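You operate a simulated robot arm through the tools that you are given. There is no shell and no other tool.

You run a simulated two-armed robot. Do the job below in one go: nothing can be reset, and whatever is moved stays where it is left.

JOB
Test the stop button of station five in mid-cycle.
Fine: set 20 seconds, start once, stop before the cycle ends, then reset the fault.
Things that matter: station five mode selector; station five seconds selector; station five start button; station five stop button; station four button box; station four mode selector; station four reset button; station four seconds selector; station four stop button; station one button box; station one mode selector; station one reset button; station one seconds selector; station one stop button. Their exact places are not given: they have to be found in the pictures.

The check looks at the end state, three seconds after you hand in, the way a careful person would. Anything else that was tipped, shoved, dropped, spilled or broken makes it a failure.

ROBOT AND FRAMES
Two 7-joint arms with two-finger parallel grippers on one trunk, on a base that drives. Base frame: it is fixed to the floor where the robot stands at the start and does not move with it; the origin is under the middle of the robot, x ahead of it, y to its left, z up. Readings come in m, rad, newtons and seconds.
The left shoulder is at the start at [0.05, 0.177, 1.129], the right one opposite. With the tool pointing down near the work surface each hand reaches from about 0.1 to 0.5 m from the robot's upright axis, wherever it stands, measured 20 degrees to its own side. Places, roughly: station five mode selector [2, 0.7, 0.9]; station five seconds selector [2.2, 0.1, 1.3]; station five start button [2.1, 0.6, 0.9]; station five stop button [2, 0.7, 0.9]; station four button box [2.5, 0.4, 0.9]; station four mode selector [2.5, 0.4, 0.9]; station four reset button [2.5, 0, 1.4]; station four seconds selector [2.7, -0.1, 1.3]; station four stop button [2.5, 0.4, 0.9]; station one button box [3.9, -0.5, 0.9]; station one mode selector [3.9, -0.5, 0.9]; station one reset button [3.9, -0.9, 1.4]; station one seconds selector [4.1, -1, 1.3]; station one stop button [3.9, -0.5, 0.9]; station six button box [1.6, 0.9, 0.9]; station six mode selector [1.5, 0.9, 0.9]; station six reset button [1.6, 0.5, 1.4]; station six seconds selector [1.8, 0.4, 1.3]; station six stop button [1.6, 1, 0.9]; station three button box [3, 0.1, 0.9]; station three mode selector [2.9, 0.1, 0.9]; station three reset button [3, -0.3, 1.4]; station three seconds selector [3.2, -0.4, 1.3]; station three stop button [3, 0.1, 0.9]; station two button box [3.5, -0.2, 0.9]; station two mode selector [3.4, -0.2, 0.9]; station two reset button [3.5, -0.6, 1.4]; station two seconds selector [3.6, -0.7, 1.3]; station two stop button [3.4, -0.2, 0.9]. Payload 3.43 kg a hand.
Tool frame (each hand has its own): the origin (TCP) lies between the finger pads and is the grasp point; the fingertips stand 0.034 m ahead of it; z points along the fingers, y is the line along which they close. Largest opening 0.128 m; finger width 0.024, thickness 0.012; the body of the gripper, 0.048 by 0.13 m, starts 0.096 m behind the TCP.
Orientation is told as [roll, pitch, yaw] about the base's x, y, z axes, in that order, counted from this pose: with the fingers straight down and closing along the base's y, the tool's x points along the base's -x, its y along +y and its z along -z.

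CONTROLS
- The arms move only by the tool apply_moves. It takes "left_commands", "right_commands" or both (then of equal length, played together; a hand with none holds still); each is a list that holds one entry, the list of rows, each a list of 7 numbers: the shift along the tool's x, y, z in cm, then the turn, a rotation vector about the tool's x, y, z in rad, then the finger opening in cm, from 0 to 12.8. In form: [[[x, y, z, ax, ay, az, hand], ...]]. A call has 1 to 20 rows; each row is the pose to reach, as a shift and turn from the pose commanded when the call began, along the tool's axes at that moment. Rows are played at 5 a second. More than 0.05 m and 0.15 rad between two rows, or a gripper value outside its range, and nothing of the call is played. A pose out of reach is approached as far as the arm can. The call stops where the force on the tool passes 40 N (or 10 N more than at its start, if that is more) or the arm is blocked; 0.2 s more then pass. Each finger travels about 0.108 m/s and halts on what it meets, pressing with about 29 N; the grip force reading is that of the motor and also rises with nothing between the fingers. The clock runs only during rows and for 0.2 s after the last one: add rows that repeat a pose to give the fingers time. The reply holds the time, the measured pose of the TCP, the force on the tool along the base axes, the opening and the grip force, in the units named above and with some noise, with the torque about the TCP (base axes, N m) and any sound that the robot's microphone picked up, and new pictures: "pictures" is both (left out), scene, wrist or none (wrist: the cameras of the hands that moved).
- Cameras (640 x 400 px; columns grow to the right, rows downward): "scene" is now at [0.1611, -0.01, 1.2966]; the picture's right is [-0.12, -0.99, 0.00], its down [-0.50, 0.06, -0.87] and it looks along [0.86, -0.11, -0.50] (base axes); focal length 236 px, centre (320, 200). "left" rides on the left gripper at [0.076, 0.011, -0.16] in its tool frame; the picture's right is [-0.15, 0.99, 0.00], its down [-0.88, -0.13, -0.46] and it looks along [-0.45, -0.07, 0.89] (tool axes); focal length 234 px, centre (320, 200). "right" rides on the right gripper at [0.076, -0.011, -0.16] in its tool frame; the picture's right is [0.15, 0.99, 0.00], its down [-0.88, 0.13, -0.46] and it looks along [-0.45, 0.07, 0.89] (tool axes); focal length 234 px, centre (320, 200).
- slide_trunk(by): slides the trunk up (or, below 0, down) by that many m; the arms and the scene camera ride with it, the base frame stays. It gives what a move gives, with no picture.
- steer(legs): drives the robot by 1 to 6 legs, each [ahead, turn to the left] in m and rad, along the robot's own axes; the way and the turn of a leg run together, so that a leg with both is an arc; at most 1.5 m and 3.142 rad a leg. The arms and the cameras ride along, it lands a little off, and it stops where it bumps. It gives what a move gives, and a new picture of the scene camera.
- aim_head(pan, tilt): turns the head with the scene camera to pan (to the left, within 1.396 rad either way) and tilt (down, from -0.506 to 1.204), counted from straight ahead of the robot. It gives what a move gives, and a new picture of the scene camera.
- locate(camera, pixels): for up to 12 pixels [column, row] of the newest picture of that camera ("zoom" is the newest enlarged one), the place [x, y, z] in the base frame of the surface seen there, good to about 0.002 m. The clock stands still meanwhile.
- inspect(camera, box): a new picture of the part [left, top, right, bottom] of that camera's present view, enlarged. The clock stands still meanwhile.
- sign_off(): hands the job in; it is judged then, once.

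Open the grippers and draw the arms clear of the work before you hand the job in, unless the task says otherwise.

The tools are called after "Emit:" as name(argument=value, ...) on one line, values as JSON. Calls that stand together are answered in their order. apply_moves: Moves the arms, as the interface text tells. Its arguments: {"type":"object","properties":{"left_commands":{"type":"array"},"right_commands":{"type":"array"},"pictures":{"type":"string","enum":["both","scene","wrist","none"]}},"required":[]} The other tools are called the same way: slide_trunk (by) slides the trunk up or down; steer (legs) drives the base; aim_head (pan, tilt) turns the head that bears the scene camera; locate (camera, pixels) gives the place of the surface under pixels of a picture; inspect (camera, box) takes an enlarged picture of a part of a camera's view; sign_off () hands the job in.

At the start:

```text
clock: 0.0
left_tcp_pos: [0.4049, 0.175, 1.1935]
left_orientation: [-0.001, 0.001, 0.003]
left_force: [-0.3, -0.7, 0.7]
left_ft_torque: [0.05, 0.0, -0.01]
left_width: 0.1278
left_gripper_force: 0.0
right_tcp_pos: [0.4022, -0.1783, 1.1657]
right_orientation: [0.002, -0.002, 0.001]
right_force: [-0.2, -0.9, 0.5]
right_ft_torque: [-0.03, -0.02, -0.01]
right_width: 0.1281
right_gripper_force: 0.0
trunk travel left (down, up): [-0.3, 0.101]
robot x, y, heading: [-0.0003, 0.0008, -0.002]
head pan, tilt: [-0.122, 0.524]
```

scene: 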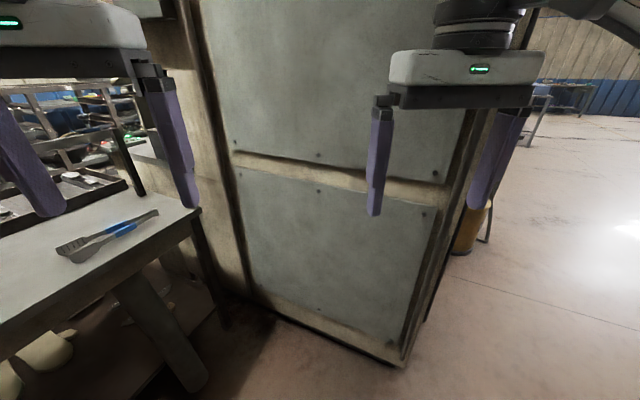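
right: 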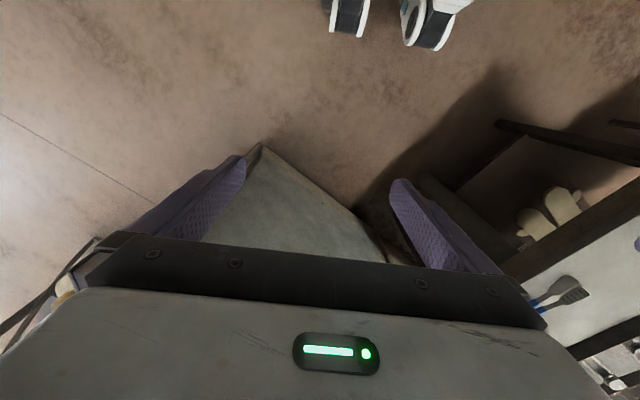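
left: 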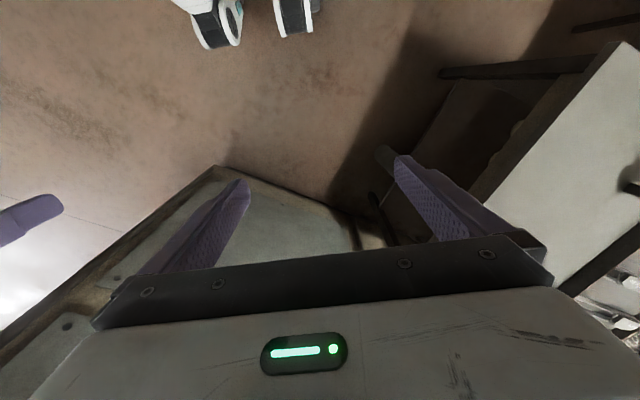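

The scene picture shows a tall cabinet straight ahead and a bench at the left; the stations are not visible yet. I turn the head to look around.

Emit:
aim_head(pan=0.5, tilt=0.2)

Emit:
aim_head(pan=-0.6, tilt=0.2)

Emit:
aim_head(pan=0.0, tilt=0.0)

```text
clock: 1.0
left_tcp_pos: [0.4043, 0.1752, 1.1934]
left_orientation: [-0.001, -0.001, 0.002]
left_force: [-0.1, 0.5, 0.6]
left_ft_torque: [0.0, 0.0, 0.01]
left_width: 0.128
left_gripper_force: 0.0
right_tcp_pos: [0.4028, -0.1789, 1.1659]
right_orientation: [0.001, 0.0, 0.0]
right_force: [0.7, -0.3, 0.4]
right_ft_torque: [0.02, -0.03, 0.02]
right_width: 0.1278
right_gripper_force: 0.1
trunk travel left (down, up): [-0.3, 0.101]
robot x, y, heading: [-0.0002, -0.0011, -0.003]
head pan, tilt: [0.499, 0.201]
```

scene: 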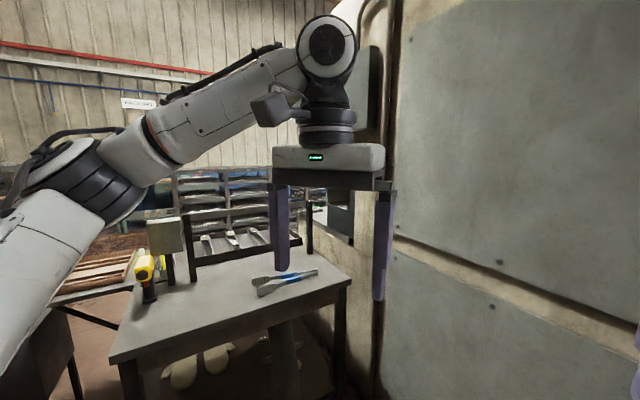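

```text
clock: 2.3
left_tcp_pos: [0.4036, 0.1759, 1.1944]
left_orientation: [-0.003, 0.0, 0.002]
left_force: [0.1, -0.1, -0.8]
left_ft_torque: [-0.03, -0.01, -0.01]
left_width: 0.1281
left_gripper_force: 0.2
right_tcp_pos: [0.4033, -0.1791, 1.1657]
right_orientation: [0.001, 0.0, 0.0]
right_force: [-0.3, -0.4, 0.5]
right_ft_torque: [-0.02, 0.01, 0.01]
right_width: 0.1278
right_gripper_force: 0.0
trunk travel left (down, up): [-0.3, 0.101]
robot x, y, heading: [-0.0006, -0.0033, 0.001]
head pan, tilt: [-0.6, 0.201]
```

scene: 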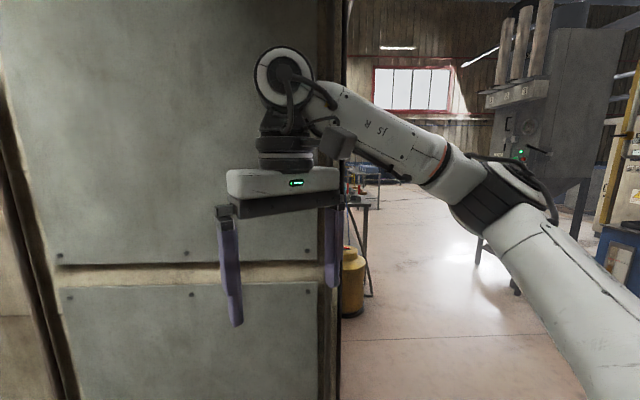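

```text
clock: 3.3
left_tcp_pos: [0.4043, 0.1735, 1.194]
left_orientation: [-0.002, 0.0, 0.004]
left_force: [0.0, -0.2, -0.3]
left_ft_torque: [-0.01, 0.02, -0.01]
left_width: 0.1279
left_gripper_force: 0.1
right_tcp_pos: [0.401, -0.1791, 1.1668]
right_orientation: [0.004, 0.001, 0.0]
right_force: [-0.3, 0.2, 0.4]
right_ft_torque: [-0.03, 0.01, -0.04]
right_width: 0.1282
right_gripper_force: 0.0
trunk travel left (down, up): [-0.3, 0.101]
robot x, y, heading: [0.0001, -0.0013, 0.004]
head pan, tilt: [0.0, 0.0]
```

scene: 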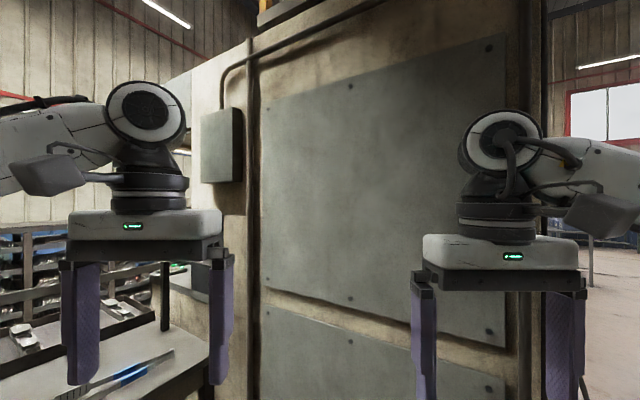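

The big panel ahead is the machine's end wall; the stations lie on its far left side. I measure points of the wall and bench to plan the drive.

Emit:
locate(camera="scene", pixels=[[250, 60], [255, 250], [530, 60], [350, 200], [220, 140], [165, 340], [270, 370], [180, 270], [500, 370], [30, 340], [130, 290], [600, 240]])

Emit:
aim_head(pan=0.9, tilt=0.3)

```text
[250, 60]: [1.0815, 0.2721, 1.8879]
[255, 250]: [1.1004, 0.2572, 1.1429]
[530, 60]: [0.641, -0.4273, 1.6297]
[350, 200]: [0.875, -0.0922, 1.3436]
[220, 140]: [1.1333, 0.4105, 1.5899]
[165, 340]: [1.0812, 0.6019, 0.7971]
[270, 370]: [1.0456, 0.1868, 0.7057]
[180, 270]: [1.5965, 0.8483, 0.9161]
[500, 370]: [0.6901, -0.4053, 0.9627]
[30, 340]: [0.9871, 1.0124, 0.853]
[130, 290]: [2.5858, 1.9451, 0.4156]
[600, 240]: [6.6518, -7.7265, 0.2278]
```

```text
clock: 4.5
left_tcp_pos: [0.4048, 0.1749, 1.1941]
left_orientation: [-0.003, 0.0, 0.002]
left_force: [-0.8, 0.5, 0.4]
left_ft_torque: [-0.01, -0.02, 0.03]
left_width: 0.128
left_gripper_force: 0.0
right_tcp_pos: [0.4026, -0.1788, 1.1652]
right_orientation: [0.002, -0.001, 0.0]
right_force: [-0.4, -0.1, -0.4]
right_ft_torque: [-0.01, 0.02, 0.01]
right_width: 0.1283
right_gripper_force: 0.1
trunk travel left (down, up): [-0.3, 0.101]
robot x, y, heading: [-0.0013, 0.0006, -0.002]
head pan, tilt: [0.901, 0.3]
```

scene: 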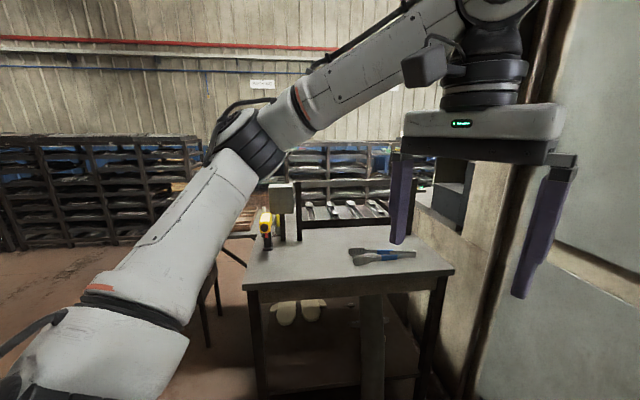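

The bench stands at columns 245–455, adjacent to the machine's left edge. I measure its corners and the other furniture to find a route around it.

Emit:
locate(camera="scene", pixels=[[245, 285], [450, 270], [262, 395], [430, 390], [285, 200], [300, 235], [195, 340], [220, 370], [120, 240], [40, 250], [445, 200], [240, 250]])

Emit:
inspect(camera="scene", box=[180, 150, 500, 400])

Emit:
aim_head(pan=1.39, tilt=0.3)

```text
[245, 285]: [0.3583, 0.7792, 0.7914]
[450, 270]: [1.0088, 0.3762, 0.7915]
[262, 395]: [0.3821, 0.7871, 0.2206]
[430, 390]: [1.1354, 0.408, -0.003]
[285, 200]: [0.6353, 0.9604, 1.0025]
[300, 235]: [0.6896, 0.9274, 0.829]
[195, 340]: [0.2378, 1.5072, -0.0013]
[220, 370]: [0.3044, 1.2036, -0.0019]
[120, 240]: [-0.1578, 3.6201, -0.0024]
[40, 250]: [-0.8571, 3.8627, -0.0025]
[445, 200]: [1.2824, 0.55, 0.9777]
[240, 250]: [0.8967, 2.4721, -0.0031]
```

```text
1.60 times, centred on (340, 275) of scene
```

zoom: 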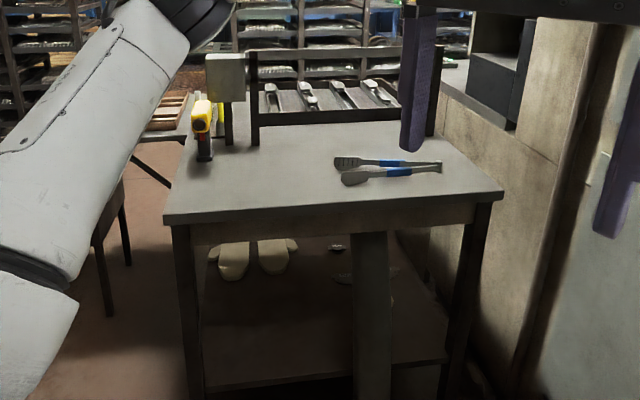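

```text
clock: 5.5
left_tcp_pos: [0.4031, 0.175, 1.1931]
left_orientation: [-0.003, -0.002, 0.002]
left_force: [0.8, 0.1, 0.2]
left_ft_torque: [0.01, -0.02, 0.0]
left_width: 0.1282
left_gripper_force: 0.1
right_tcp_pos: [0.4022, -0.1789, 1.1649]
right_orientation: [0.002, 0.001, 0.0]
right_force: [-0.6, -0.6, 0.3]
right_ft_torque: [-0.02, 0.01, -0.02]
right_width: 0.1279
right_gripper_force: 0.1
trunk travel left (down, up): [-0.3, 0.101]
robot x, y, heading: [0.0002, -0.0004, 0.001]
head pan, tilt: [1.389, 0.3]
```

scene: 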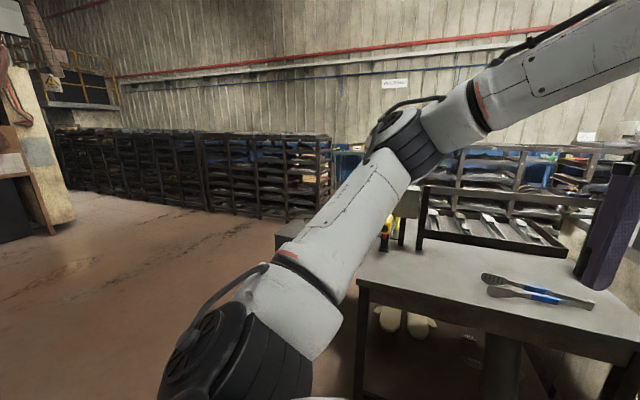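

The bench blocks the direct way; there is a gap to its left past another table. I turn the robot left in place so the arm no longer hides that area.

Emit:
steer(legs=[[0.0, 1.3]])

Emit:
aim_head(pan=0.0, tilt=0.5)

```text
clock: 9.1
left_tcp_pos: [-0.0633, 0.4367, 1.1927]
left_orientation: [-0.003, 0.0, 1.309]
left_force: [0.6, 0.3, -0.4]
left_ft_torque: [-0.04, -0.03, 0.02]
left_width: 0.1279
left_gripper_force: 0.1
right_tcp_pos: [0.2762, 0.3421, 1.1651]
right_orientation: [0.003, 0.001, 1.307]
right_force: [-0.1, -0.3, 0.3]
right_ft_torque: [0.01, 0.01, -0.01]
right_width: 0.1282
right_gripper_force: 0.0
trunk travel left (down, up): [-0.3, 0.101]
robot x, y, heading: [0.001, 0.0009, 1.308]
head pan, tilt: [1.389, 0.3]
```

scene: 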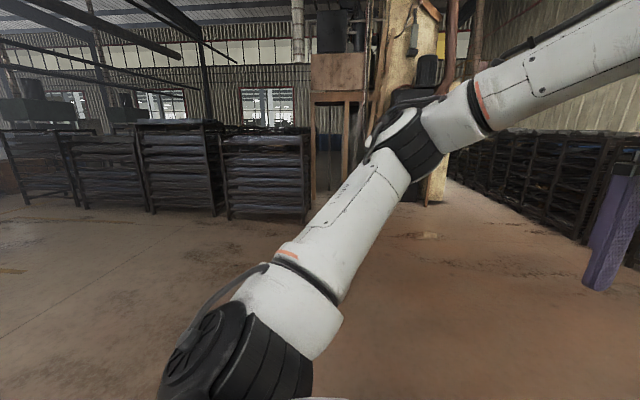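

```text
clock: 10.6
left_tcp_pos: [-0.0629, 0.4365, 1.1919]
left_orientation: [0.001, 0.0, 1.311]
left_force: [-1.0, 0.9, -0.5]
left_ft_torque: [-0.04, 0.0, 0.01]
left_width: 0.1279
left_gripper_force: 0.1
right_tcp_pos: [0.277, 0.342, 1.1656]
right_orientation: [0.003, 0.0, 1.306]
right_force: [-0.1, -0.8, 0.0]
right_ft_torque: [0.02, 0.03, 0.05]
right_width: 0.1278
right_gripper_force: 0.0
trunk travel left (down, up): [-0.3, 0.101]
robot x, y, heading: [-0.001, -0.0013, 1.311]
head pan, tilt: [0.0, 0.499]
```

scene: 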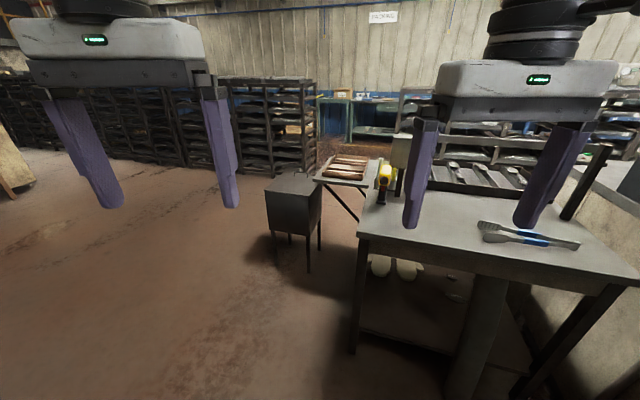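

Left of the bench stand a small dark cabinet (column 265–322) and a side table with slats (column 315–380). I measure their footprints.

Emit:
locate(camera="scene", pixels=[[266, 192], [310, 192], [308, 270], [275, 255], [320, 250], [318, 180], [365, 187], [320, 160], [385, 160], [300, 172], [355, 220], [270, 290]])

Emit:
inspect(camera="scene", box=[240, 70, 640, 320])

```text
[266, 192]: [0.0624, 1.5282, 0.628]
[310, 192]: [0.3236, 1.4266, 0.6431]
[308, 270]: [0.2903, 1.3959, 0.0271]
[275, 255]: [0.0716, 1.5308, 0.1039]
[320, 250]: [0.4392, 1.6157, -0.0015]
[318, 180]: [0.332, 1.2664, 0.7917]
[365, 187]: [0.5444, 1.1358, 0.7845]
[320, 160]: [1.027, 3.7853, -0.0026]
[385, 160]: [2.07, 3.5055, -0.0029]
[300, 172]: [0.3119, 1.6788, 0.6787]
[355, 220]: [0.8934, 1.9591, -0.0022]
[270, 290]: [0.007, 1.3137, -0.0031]
```

```text
1.60 times, centred on (440, 195) of scene
```

zoom: 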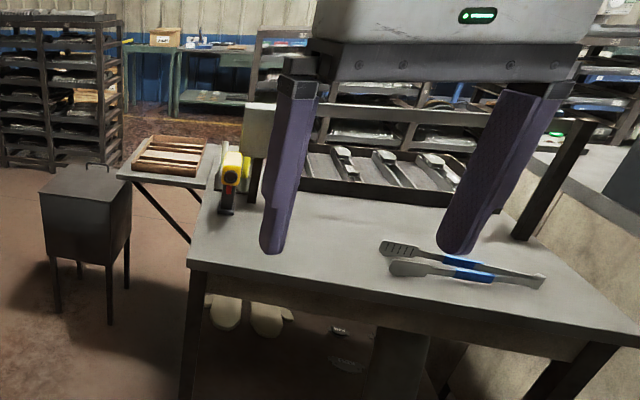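

The small cabinet spans about x 0.06–0.44, y 1.4–1.75. I drive around its left side in two straight stretches.

Emit:
steer(legs=[[0.0, 0.6], [1.45, 0.0], [0.0, -0.85], [1.2, 0.0]])

Emit:
aim_head(pan=-1.0, tilt=0.35)

```text
clock: 27.4
left_tcp_pos: [0.1386, 2.8624, 1.1935]
left_orientation: [0.0, 0.0, 1.068]
left_force: [-0.6, -0.6, 0.4]
left_ft_torque: [-0.02, -0.03, -0.02]
left_width: 0.128
left_gripper_force: 0.1
right_tcp_pos: [0.4471, 2.6901, 1.1661]
right_orientation: [0.001, 0.0, 1.066]
right_force: [-0.6, -0.2, 0.3]
right_ft_torque: [-0.04, 0.01, 0.03]
right_width: 0.1279
right_gripper_force: 0.1
trunk travel left (down, up): [-0.3, 0.101]
robot x, y, heading: [0.0956, 2.4256, 1.065]
head pan, tilt: [0.0, 0.499]
```

scene: 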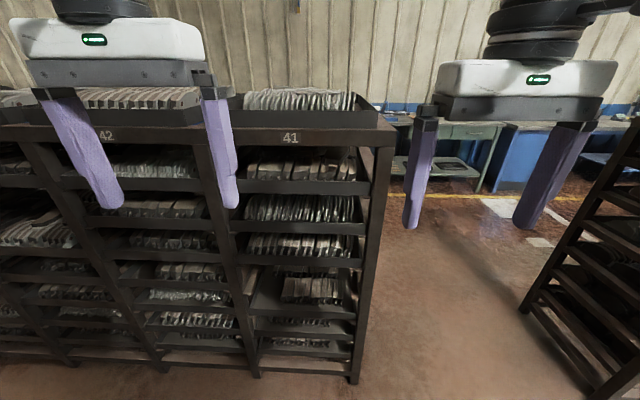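

```text
clock: 28.7
left_tcp_pos: [0.1386, 2.8618, 1.1925]
left_orientation: [-0.001, -0.001, 1.067]
left_force: [-0.4, 0.1, -0.5]
left_ft_torque: [0.02, 0.0, 0.02]
left_width: 0.128
left_gripper_force: 0.1
right_tcp_pos: [0.4467, 2.6888, 1.166]
right_orientation: [0.002, 0.0, 1.067]
right_force: [0.0, -0.2, -0.1]
right_ft_torque: [0.0, 0.01, 0.0]
right_width: 0.1281
right_gripper_force: 0.0
trunk travel left (down, up): [-0.3, 0.101]
robot x, y, heading: [0.0979, 2.4251, 1.063]
head pan, tilt: [-1.0, 0.351]
```

scene: 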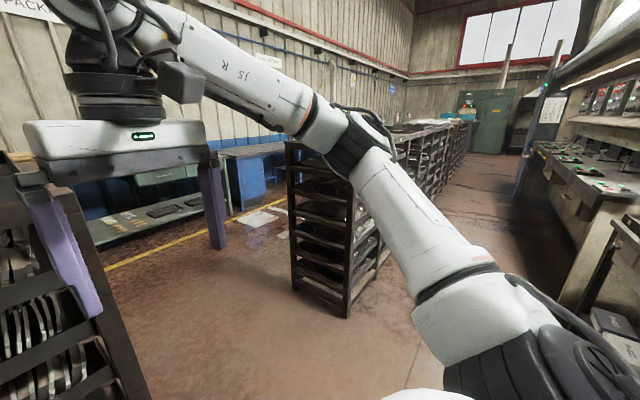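

Now the machine's front with its stations is at the right (column 540–640) and a row of racks faces it. I turn the robot toward the aisle and measure the rack corner.

Emit:
locate(camera="scene", pixels=[[345, 315], [295, 288], [385, 250], [575, 200], [600, 200], [560, 300], [470, 130], [545, 150], [630, 260], [420, 330], [520, 200], [620, 330]])

Emit:
steer(legs=[[0.0, -1.3]])

Emit:
aim_head(pan=-0.2, tilt=0.3)

```text
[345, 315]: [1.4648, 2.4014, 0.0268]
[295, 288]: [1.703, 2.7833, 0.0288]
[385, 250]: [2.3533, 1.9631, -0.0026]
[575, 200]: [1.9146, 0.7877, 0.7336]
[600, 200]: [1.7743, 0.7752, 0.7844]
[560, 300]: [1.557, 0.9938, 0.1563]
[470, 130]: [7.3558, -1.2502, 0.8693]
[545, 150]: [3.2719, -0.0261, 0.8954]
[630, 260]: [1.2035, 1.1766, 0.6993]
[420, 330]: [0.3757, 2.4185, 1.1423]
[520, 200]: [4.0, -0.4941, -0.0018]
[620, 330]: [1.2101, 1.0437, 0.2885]
```

```text
clock: 32.3
left_tcp_pos: [0.5303, 2.4929, 1.1914]
left_orientation: [0.001, -0.001, -0.249]
left_force: [-0.5, 1.0, 0.3]
left_ft_torque: [0.02, 0.0, 0.02]
left_width: 0.1279
left_gripper_force: 0.0
right_tcp_pos: [0.4401, 2.1497, 1.1671]
right_orientation: [0.002, 0.001, -0.25]
right_force: [-0.6, -0.8, -0.1]
right_ft_torque: [0.02, 0.0, 0.02]
right_width: 0.1278
right_gripper_force: 0.0
trunk travel left (down, up): [-0.3, 0.101]
robot x, y, heading: [0.0931, 2.4201, -0.25]
head pan, tilt: [-1.0, 0.351]
```

scene: 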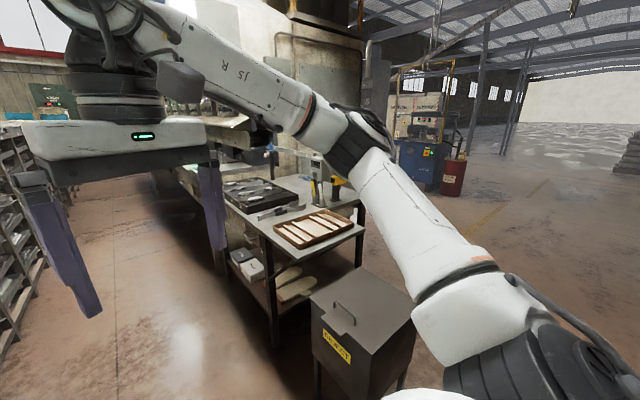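

```text
clock: 33.5
left_tcp_pos: [0.5319, 2.4923, 1.1933]
left_orientation: [0.0, -0.001, -0.25]
left_force: [0.3, -0.1, 0.1]
left_ft_torque: [0.0, 0.01, 0.0]
left_width: 0.1278
left_gripper_force: 0.0
right_tcp_pos: [0.441, 2.1504, 1.1665]
right_orientation: [0.0, 0.0, -0.25]
right_force: [-0.6, 0.4, 0.9]
right_ft_torque: [0.01, -0.02, 0.01]
right_width: 0.128
right_gripper_force: 0.0
trunk travel left (down, up): [-0.3, 0.101]
robot x, y, heading: [0.0977, 2.4258, -0.254]
head pan, tilt: [-0.201, 0.3]
```

scene: 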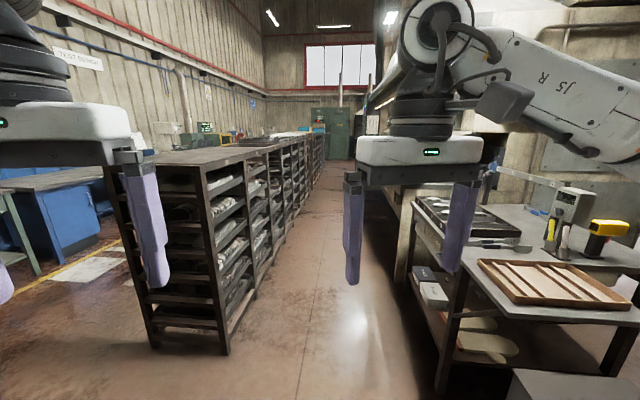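

The aisle between racks (left, corner near (228,352)) and the machine is visible. I measure rack and counter edges to find the aisle's width.

Emit:
locate(camera="scene", pixels=[[205, 168], [228, 352], [285, 245], [315, 180], [400, 285], [440, 385], [412, 270], [395, 230], [300, 300], [465, 310], [150, 345], [384, 180]])

Emit:
inspect(camera="scene", box=[260, 60, 480, 280])

```text
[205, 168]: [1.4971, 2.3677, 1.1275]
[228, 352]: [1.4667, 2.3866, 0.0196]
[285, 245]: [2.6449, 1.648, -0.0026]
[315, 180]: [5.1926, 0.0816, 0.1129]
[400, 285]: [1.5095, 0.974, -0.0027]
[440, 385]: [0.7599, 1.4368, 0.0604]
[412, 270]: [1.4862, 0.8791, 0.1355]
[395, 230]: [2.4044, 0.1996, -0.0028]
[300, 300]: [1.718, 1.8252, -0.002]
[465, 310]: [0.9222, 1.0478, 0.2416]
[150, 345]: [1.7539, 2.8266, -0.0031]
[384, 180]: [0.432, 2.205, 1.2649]
```

```text
1.82 times, centred on (370, 170) of scene
```

zoom: 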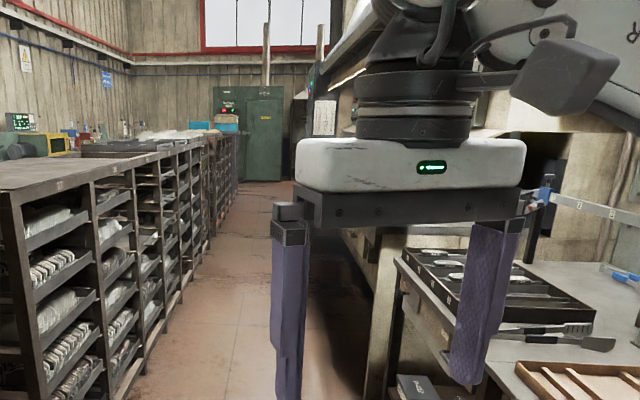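

Racks start at n≈2.80 and the machine counter at n≈1.65 (n = out from the front), so I'll drive down the middle of the ~1.15 m aisle, halfway first.

Emit:
steer(legs=[[0.0, -0.27], [1.35, 0.0]])

Emit:
aim_head(pan=-0.5, tilt=0.3)

```text
clock: 41.0
left_tcp_pos: [1.693, 1.7102, 1.1926]
left_orientation: [-0.001, 0.0, -0.518]
left_force: [0.4, 0.6, -0.2]
left_ft_torque: [0.01, 0.04, 0.0]
left_width: 0.1279
left_gripper_force: 0.0
right_tcp_pos: [1.5135, 1.4055, 1.1654]
right_orientation: [0.0, 0.0, -0.52]
right_force: [0.4, 0.5, -0.6]
right_ft_torque: [0.01, -0.01, -0.03]
right_width: 0.128
right_gripper_force: 0.1
trunk travel left (down, up): [-0.3, 0.101]
robot x, y, heading: [1.2545, 1.7609, -0.521]
head pan, tilt: [-0.201, 0.3]
```

scene: 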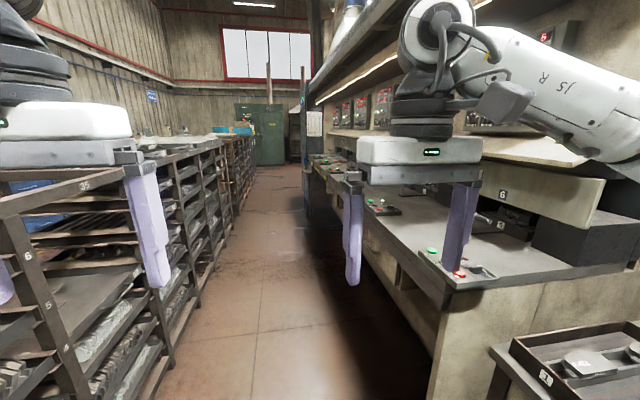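

```text
clock: 41.8
left_tcp_pos: [1.6923, 1.7101, 1.1935]
left_orientation: [-0.001, -0.002, -0.517]
left_force: [0.3, 0.3, 0.4]
left_ft_torque: [-0.01, 0.01, -0.01]
left_width: 0.1281
left_gripper_force: 0.2
right_tcp_pos: [1.5139, 1.4047, 1.1656]
right_orientation: [0.0, -0.001, -0.519]
right_force: [0.1, 1.6, 0.2]
right_ft_torque: [0.0, -0.01, 0.02]
right_width: 0.1281
right_gripper_force: 0.0
trunk travel left (down, up): [-0.3, 0.101]
robot x, y, heading: [1.254, 1.7567, -0.52]
head pan, tilt: [-0.499, 0.3]
```

scene: 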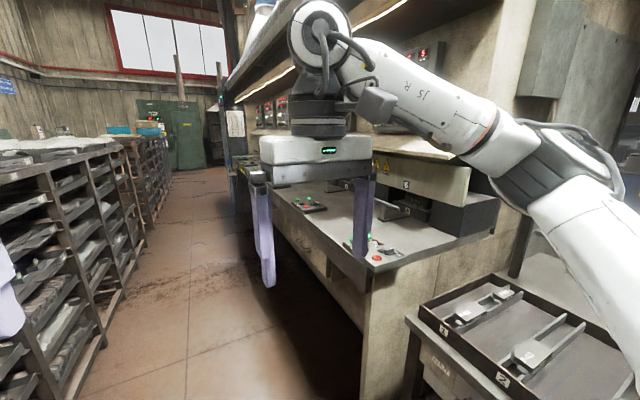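

The counter with station button boxes is visible (station 6 nearest, button box at (375,255), station 5's at (305,203)), plus an overhead shelf. I measure the counter edge, boxes and overhanging shelf.

Emit:
locate(camera="scene", pixels=[[362, 275], [370, 390], [377, 259], [375, 236], [307, 204], [298, 199], [322, 207], [285, 190], [290, 75], [345, 25], [410, 10], [270, 110]])

Emit:
inspect(camera="scene", box=[220, 60, 500, 280])

```text
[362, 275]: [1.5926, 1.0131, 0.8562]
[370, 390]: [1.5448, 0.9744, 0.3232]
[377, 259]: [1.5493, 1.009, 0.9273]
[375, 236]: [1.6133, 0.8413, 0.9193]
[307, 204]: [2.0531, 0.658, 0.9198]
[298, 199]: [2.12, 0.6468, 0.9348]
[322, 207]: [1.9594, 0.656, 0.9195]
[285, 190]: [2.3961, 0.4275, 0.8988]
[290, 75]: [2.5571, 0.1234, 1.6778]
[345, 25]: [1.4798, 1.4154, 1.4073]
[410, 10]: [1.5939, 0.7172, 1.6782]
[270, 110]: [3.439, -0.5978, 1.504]
```

```text
1.82 times, centred on (360, 170) of scene
```

zoom: 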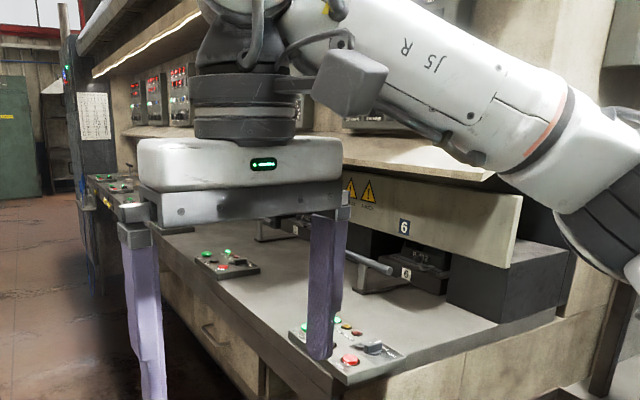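

Station five's box is near (2.05, 0.66, 0.92) and the overhead shelf (z≈1.68) is out of the way. I drive on along the aisle to stand in front of station five and turn to face the machine.

Emit:
steer(legs=[[0.0, -0.036], [1.46, 0.0], [0.0, -1.571]])

Emit:
aim_head(pan=0.0, tilt=0.3)

```text
clock: 53.3
left_tcp_pos: [2.4284, 0.5578, 1.1935]
left_orientation: [-0.002, 0.002, -2.125]
left_force: [0.5, -0.1, -0.3]
left_ft_torque: [0.01, 0.0, 0.04]
left_width: 0.1279
left_gripper_force: 0.0
right_tcp_pos: [2.1288, 0.7475, 1.1671]
right_orientation: [0.0, 0.0, -2.127]
right_force: [-0.2, -0.4, -0.5]
right_ft_torque: [0.0, 0.01, -0.01]
right_width: 0.128
right_gripper_force: 0.0
trunk travel left (down, up): [-0.3, 0.101]
robot x, y, heading: [2.4951, 0.9934, -2.128]
head pan, tilt: [-0.499, 0.3]
```

scene: 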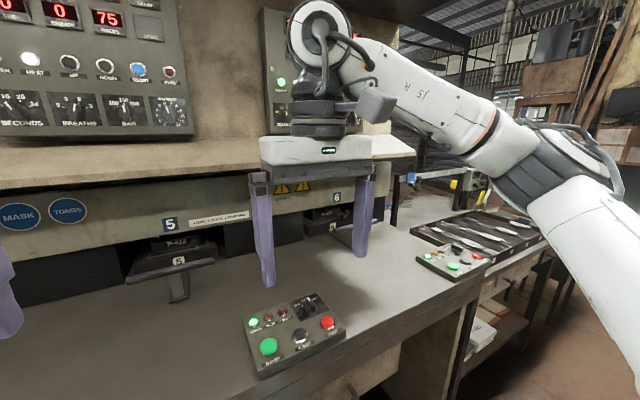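

```text
clock: 54.2
left_tcp_pos: [2.429, 0.557, 1.1938]
left_orientation: [-0.002, -0.001, -2.125]
left_force: [0.3, 0.0, -0.6]
left_ft_torque: [-0.01, 0.03, -0.03]
left_width: 0.1278
left_gripper_force: 0.0
right_tcp_pos: [2.1296, 0.7476, 1.1656]
right_orientation: [-0.001, 0.001, -2.127]
right_force: [-0.3, 0.4, 0.7]
right_ft_torque: [0.02, 0.02, 0.05]
right_width: 0.128
right_gripper_force: 0.0
trunk travel left (down, up): [-0.3, 0.101]
robot x, y, heading: [2.4912, 0.9919, -2.129]
head pan, tilt: [0.0, 0.3]
```

scene: 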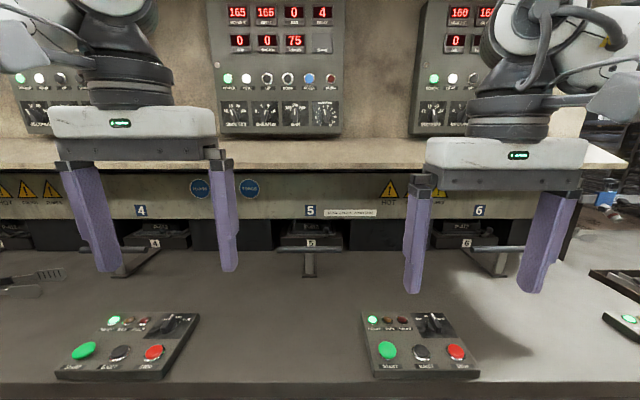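

Now the station panels, number plates (5 at (311,211)) and button boxes (one at (415,340), another at (130,345)) are in view. I zoom in on the panel, the box and the plates.

Emit:
inspect(camera="scene", box=[205, 0, 345, 140])

Emit:
locate(camera="scene", pixels=[[325, 113], [228, 78], [310, 78], [235, 113], [388, 351], [421, 353], [456, 352], [432, 323], [330, 78], [311, 211], [372, 320], [265, 113]])

Emit:
inspect(camera="scene", box=[340, 280, 500, 400])

```text
2.86 times, centred on (275, 70) of scene
```

zoom: 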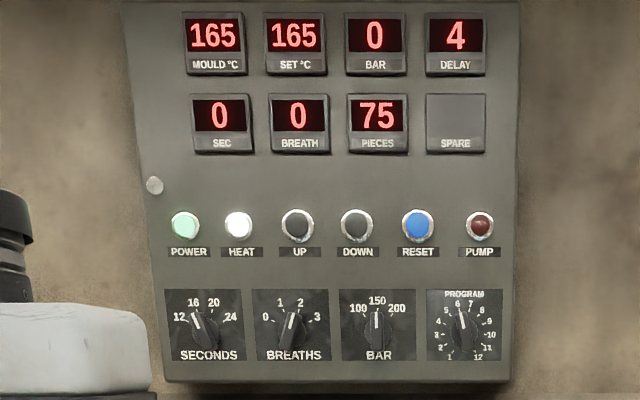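

```text
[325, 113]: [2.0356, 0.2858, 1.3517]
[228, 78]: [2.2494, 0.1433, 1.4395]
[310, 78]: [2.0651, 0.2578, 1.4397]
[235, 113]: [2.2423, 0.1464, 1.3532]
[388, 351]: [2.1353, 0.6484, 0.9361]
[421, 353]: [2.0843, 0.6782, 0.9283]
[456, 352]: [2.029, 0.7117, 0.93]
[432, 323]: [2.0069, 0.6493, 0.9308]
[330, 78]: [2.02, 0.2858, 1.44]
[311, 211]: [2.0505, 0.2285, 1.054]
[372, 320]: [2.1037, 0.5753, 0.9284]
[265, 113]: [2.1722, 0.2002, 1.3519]
```

```text
3.33 times, centred on (420, 340) of scene
```

zoom: 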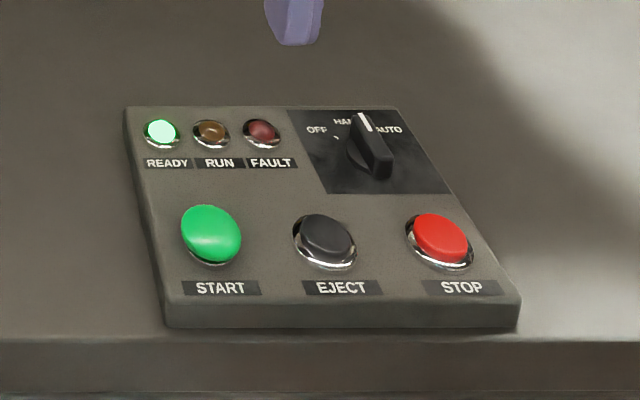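

The panel carries SECONDS (pointer near 16), RESET (blue) and the box has START, EJECT, STOP and an OFF/HAND/AUTO selector. The right hand hovers near the box, so I look through the wrist cameras and zoom on neighbours.

Emit:
inspect(camera="right", box=[0, 0, 640, 400])

Emit:
inspect(camera="scene", box=[40, 290, 220, 400])

Emit:
inspect(camera="scene", box=[215, 90, 275, 130])

```text
1.00 times, centred on (320, 200) of right (not enlarged: the box is as wide or as high as the picture)
```

zoom: 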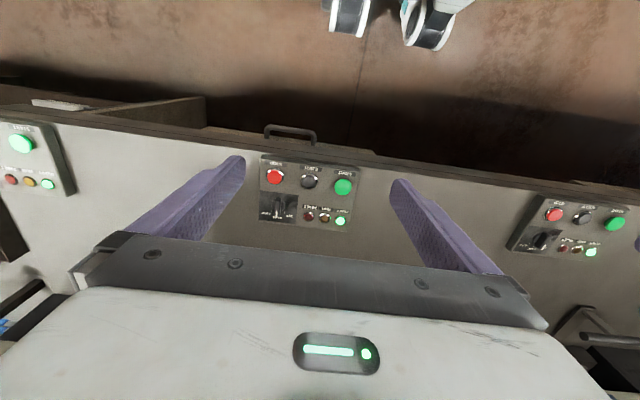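

```text
3.56 times, centred on (130, 345) of scene
```

zoom: 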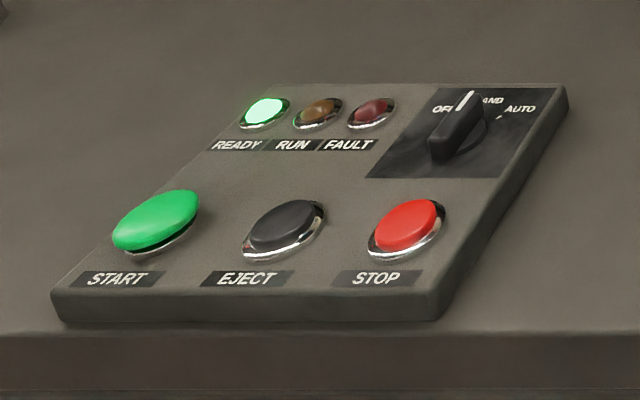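

```text
10.00 times, centred on (245, 110) of scene
```

zoom: 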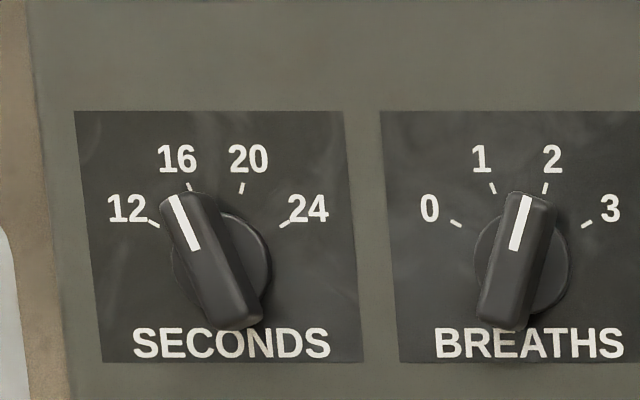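

SECONDS reads 16 now and must go one step clockwise to 20. I zoom in on the button box in the right wrist camera to read the mode selector.

Emit:
inspect(camera="right", box=[250, 145, 370, 235])

Emit:
inspect(camera="scene", box=[405, 300, 465, 340])

```text
4.44 times, centred on (310, 190) of right
```

zoom: 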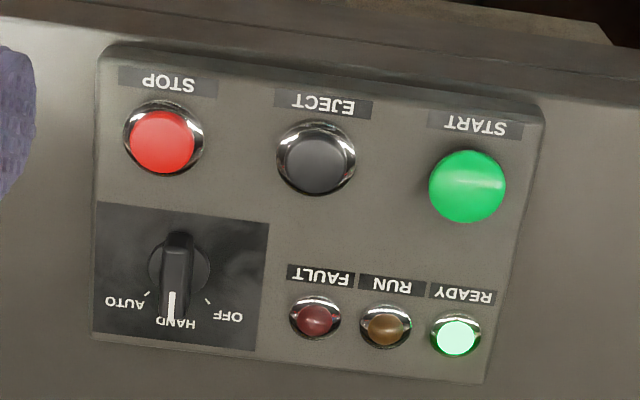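

```text
10.00 times, centred on (435, 320) of scene
```

zoom: 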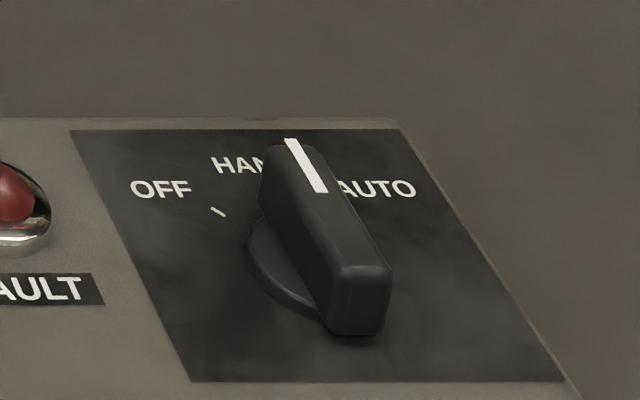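

The selector stands at HAND. I look for written instructions: the small label beside the "5" plate and the surroundings.

Emit:
inspect(camera="scene", box=[290, 195, 410, 225])

Emit:
aim_head(pan=0.9, tilt=0.1)

```text
5.33 times, centred on (350, 210) of scene
```

zoom: 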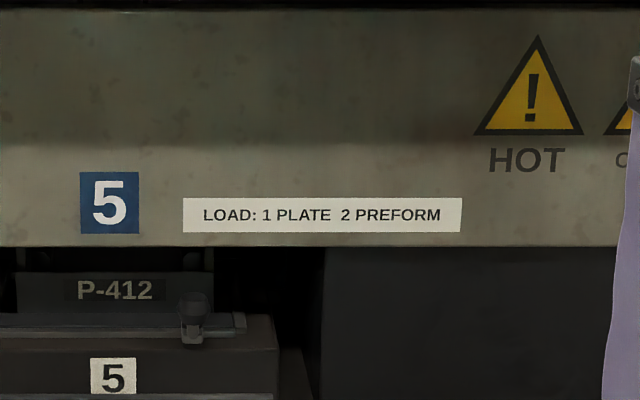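

```text
clock: 55.4
left_tcp_pos: [2.4288, 0.5576, 1.1939]
left_orientation: [-0.003, 0.0, -2.126]
left_force: [0.0, 0.6, 0.0]
left_ft_torque: [-0.03, 0.0, -0.01]
left_width: 0.1281
left_gripper_force: 0.1
right_tcp_pos: [2.1302, 0.7475, 1.1651]
right_orientation: [-0.001, 0.001, -2.126]
right_force: [-0.2, -0.4, -0.2]
right_ft_torque: [0.0, 0.0, 0.01]
right_width: 0.128
right_gripper_force: 0.1
trunk travel left (down, up): [-0.3, 0.101]
robot x, y, heading: [2.4953, 0.9941, -2.126]
head pan, tilt: [0.901, 0.099]
```

scene: 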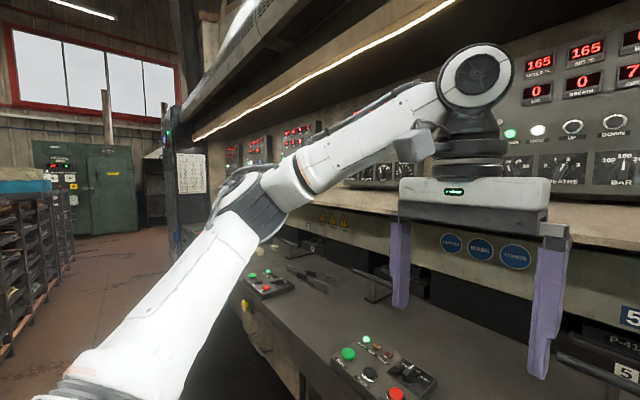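

A sheet of paper hangs at (192,173) and might hold instructions; I zoom in on it.

Emit:
inspect(camera="scene", box=[172, 148, 212, 198])

Emit:
inspect(camera="scene", box=[320, 320, 440, 400])

Emit:
locate(camera="scene", pixels=[[192, 173]])

```text
8.00 times, centred on (192, 173) of scene
```

zoom: 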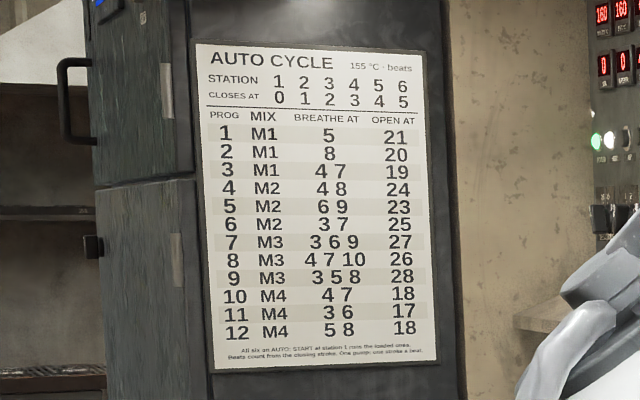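

```text
5.00 times, centred on (380, 360) of scene
```

zoom: 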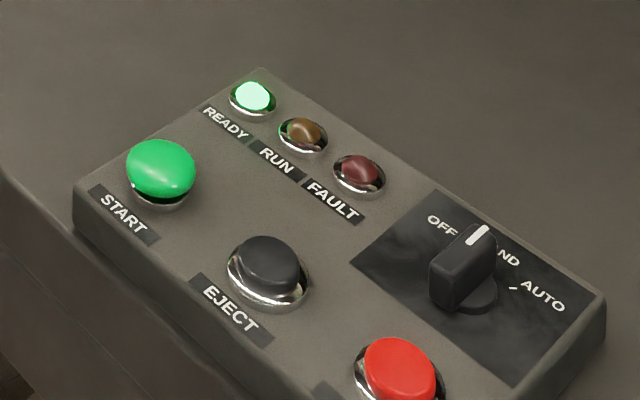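

```text
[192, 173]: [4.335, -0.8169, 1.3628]
```

The sheet says AUTO is for running all six stations together, so station five run alone belongs in HAND, where it already is. I now look down at my base and the counter to see how close I can stand.

Emit:
aim_head(pan=0.0, tilt=1.15)

Emit:
aim_head(pan=0.0, tilt=0.3)

Emit:
locate(camera="scene", pixels=[[275, 142], [275, 163], [275, 175], [280, 136], [340, 166], [275, 200], [300, 385], [275, 380], [245, 130], [311, 255], [450, 165], [311, 245]])

```text
clock: 56.7
left_tcp_pos: [2.4286, 0.5586, 1.1929]
left_orientation: [-0.003, 0.0, -2.125]
left_force: [-0.6, -0.3, 1.0]
left_ft_torque: [0.01, 0.04, -0.01]
left_width: 0.128
left_gripper_force: 0.2
right_tcp_pos: [2.1289, 0.7477, 1.1656]
right_orientation: [0.001, -0.001, -2.125]
right_force: [-0.7, 1.3, -0.3]
right_ft_torque: [-0.02, -0.02, -0.02]
right_width: 0.1282
right_gripper_force: 0.1
trunk travel left (down, up): [-0.3, 0.101]
robot x, y, heading: [2.4956, 0.9933, -2.131]
head pan, tilt: [0.0, 1.15]
```

scene: 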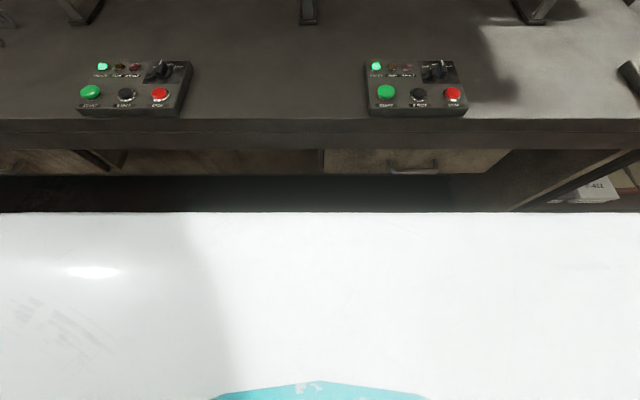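

```text
clock: 57.9
left_tcp_pos: [2.4281, 0.5571, 1.1934]
left_orientation: [-0.002, -0.001, -2.125]
left_force: [-0.4, -0.5, 0.1]
left_ft_torque: [0.0, 0.03, -0.01]
left_width: 0.128
left_gripper_force: 0.0
right_tcp_pos: [2.1301, 0.7463, 1.1666]
right_orientation: [0.001, 0.001, -2.127]
right_force: [-0.4, 0.3, -0.1]
right_ft_torque: [-0.02, 0.01, 0.03]
right_width: 0.1278
right_gripper_force: 0.0
trunk travel left (down, up): [-0.3, 0.101]
robot x, y, heading: [2.4943, 0.9921, -2.13]
head pan, tilt: [0.0, 0.3]
```

scene: 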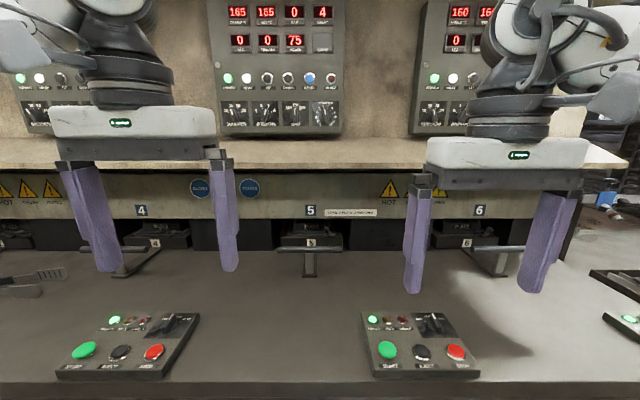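

```text
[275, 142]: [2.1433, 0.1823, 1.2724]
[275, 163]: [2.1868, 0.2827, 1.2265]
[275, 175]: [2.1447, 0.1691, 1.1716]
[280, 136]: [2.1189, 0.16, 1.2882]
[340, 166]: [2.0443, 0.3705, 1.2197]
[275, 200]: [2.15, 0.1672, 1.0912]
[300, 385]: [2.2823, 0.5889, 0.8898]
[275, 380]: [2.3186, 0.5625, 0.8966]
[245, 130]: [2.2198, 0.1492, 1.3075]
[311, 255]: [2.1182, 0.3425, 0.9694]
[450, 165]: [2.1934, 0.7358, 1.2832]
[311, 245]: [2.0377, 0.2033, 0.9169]
```

The ledge under the panel ends at n≈1.41 (z≈1.22), leaving room to approach the knob. I look down again and measure my own base front and the counter edge.

Emit:
aim_head(pan=0.0, tilt=1.15)

Emit:
locate(camera="scene", pixels=[[320, 220], [320, 300], [100, 225], [550, 225], [320, 390], [320, 205], [320, 190], [320, 125], [320, 160], [420, 165]])

```text
clock: 59.1
left_tcp_pos: [2.4268, 0.5578, 1.1932]
left_orientation: [-0.004, 0.001, -2.126]
left_force: [-0.6, 0.2, -0.1]
left_ft_torque: [-0.02, 0.03, -0.02]
left_width: 0.1276
left_gripper_force: 0.1
right_tcp_pos: [2.1296, 0.7465, 1.1655]
right_orientation: [0.001, 0.0, -2.125]
right_force: [-0.6, 0.1, 0.1]
right_ft_torque: [0.0, 0.0, -0.03]
right_width: 0.1281
right_gripper_force: 0.0
trunk travel left (down, up): [-0.3, 0.101]
robot x, y, heading: [2.498, 0.9985, -2.128]
head pan, tilt: [0.0, 1.15]
```

scene: 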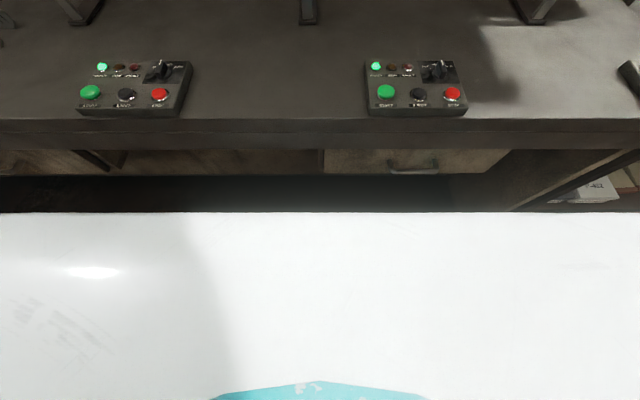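

```text
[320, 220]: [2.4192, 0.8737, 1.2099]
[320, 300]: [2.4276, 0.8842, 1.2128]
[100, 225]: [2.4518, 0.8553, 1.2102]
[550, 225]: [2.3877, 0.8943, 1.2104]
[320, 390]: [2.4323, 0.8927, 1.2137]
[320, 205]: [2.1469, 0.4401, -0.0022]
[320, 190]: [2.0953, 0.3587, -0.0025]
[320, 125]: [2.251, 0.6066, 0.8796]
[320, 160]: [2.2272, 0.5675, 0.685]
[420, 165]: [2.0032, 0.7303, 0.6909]
```

The white part is my chest (0.15 m ahead), and the floor under the counter is open. I drive 0.15 m closer so the panel is comfortably in reach, then raise the trunk a little.

Emit:
steer(legs=[[0.08, 0.0]])

Emit:
steer(legs=[[0.07, 0.0]])

Emit:
aim_head(pan=0.1, tilt=0.2)

```text
clock: 60.1
left_tcp_pos: [2.3861, 0.4917, 1.192]
left_orientation: [-0.001, 0.001, -2.126]
left_force: [-0.8, -0.8, -0.5]
left_ft_torque: [0.01, 0.01, 0.02]
left_width: 0.1278
left_gripper_force: 0.1
right_tcp_pos: [2.0875, 0.6775, 1.1644]
right_orientation: [0.0, 0.002, -2.125]
right_force: [-0.5, 0.1, -0.6]
right_ft_torque: [0.04, -0.02, 0.02]
right_width: 0.1279
right_gripper_force: 0.0
trunk travel left (down, up): [-0.3, 0.101]
robot x, y, heading: [2.4498, 0.9251, -2.123]
head pan, tilt: [0.0, 1.15]
```

scene: 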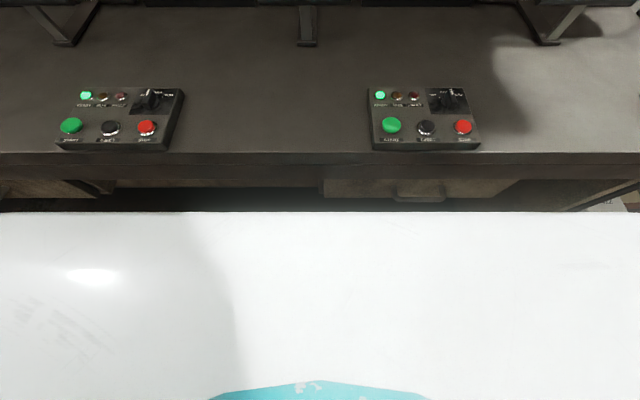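

```text
clock: 61.1
left_tcp_pos: [2.349, 0.4303, 1.1935]
left_orientation: [-0.003, 0.003, -2.124]
left_force: [0.3, -0.6, 0.2]
left_ft_torque: [0.01, -0.02, 0.01]
left_width: 0.1282
left_gripper_force: 0.0
right_tcp_pos: [2.0509, 0.6196, 1.1662]
right_orientation: [0.0, -0.002, -2.127]
right_force: [0.6, 0.3, 0.1]
right_ft_torque: [0.03, -0.03, 0.0]
right_width: 0.1281
right_gripper_force: 0.0
trunk travel left (down, up): [-0.3, 0.101]
robot x, y, heading: [2.4143, 0.8672, -2.129]
head pan, tilt: [0.0, 1.15]
```

scene: 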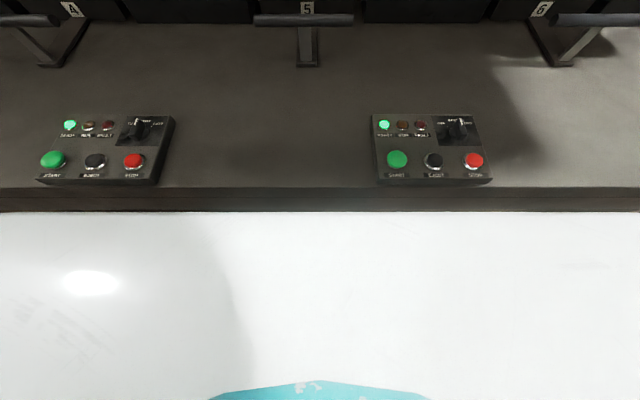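

```text
clock: 62.4
left_tcp_pos: [2.3501, 0.4318, 1.1932]
left_orientation: [0.0, 0.001, -2.126]
left_force: [-0.1, 0.2, -0.7]
left_ft_torque: [0.02, -0.02, -0.01]
left_width: 0.1285
left_gripper_force: 0.1
right_tcp_pos: [2.0516, 0.6183, 1.1665]
right_orientation: [0.001, 0.001, -2.125]
right_force: [-0.1, 0.4, -0.4]
right_ft_torque: [0.02, 0.01, -0.02]
right_width: 0.1278
right_gripper_force: 0.0
trunk travel left (down, up): [-0.3, 0.101]
robot x, y, heading: [2.4187, 0.8686, -2.129]
head pan, tilt: [0.099, 0.201]
```

scene: 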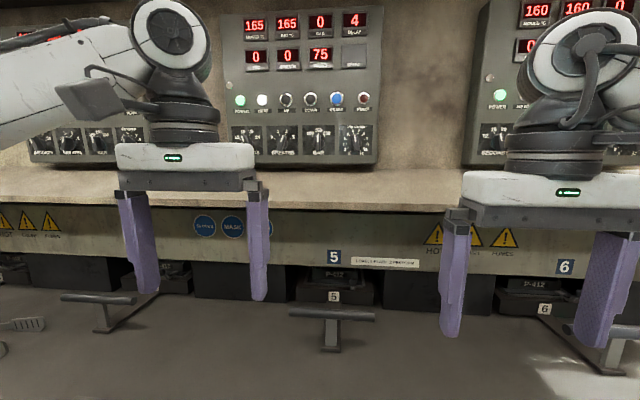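

No bump; I now stand 0.65 m from the panel. I zoom in on the SECONDS knob and RESET button for precise places.

Emit:
inspect(camera="scene", box=[225, 115, 305, 165])

Emit:
locate(camera="zoom", pixels=[[20, 20], [300, 380]])

```text
8.00 times, centred on (265, 140) of scene
```

zoom: 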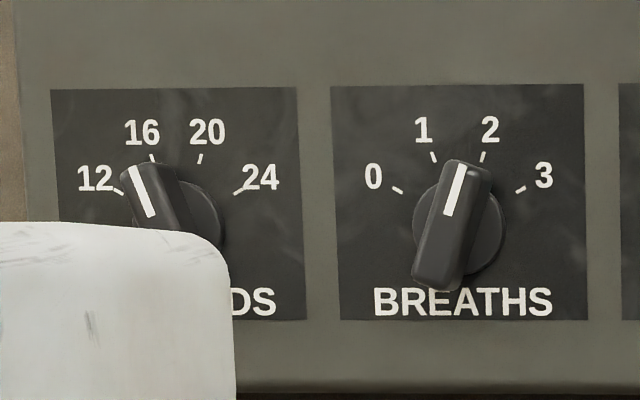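

```text
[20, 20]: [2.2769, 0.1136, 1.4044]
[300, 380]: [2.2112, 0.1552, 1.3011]
```

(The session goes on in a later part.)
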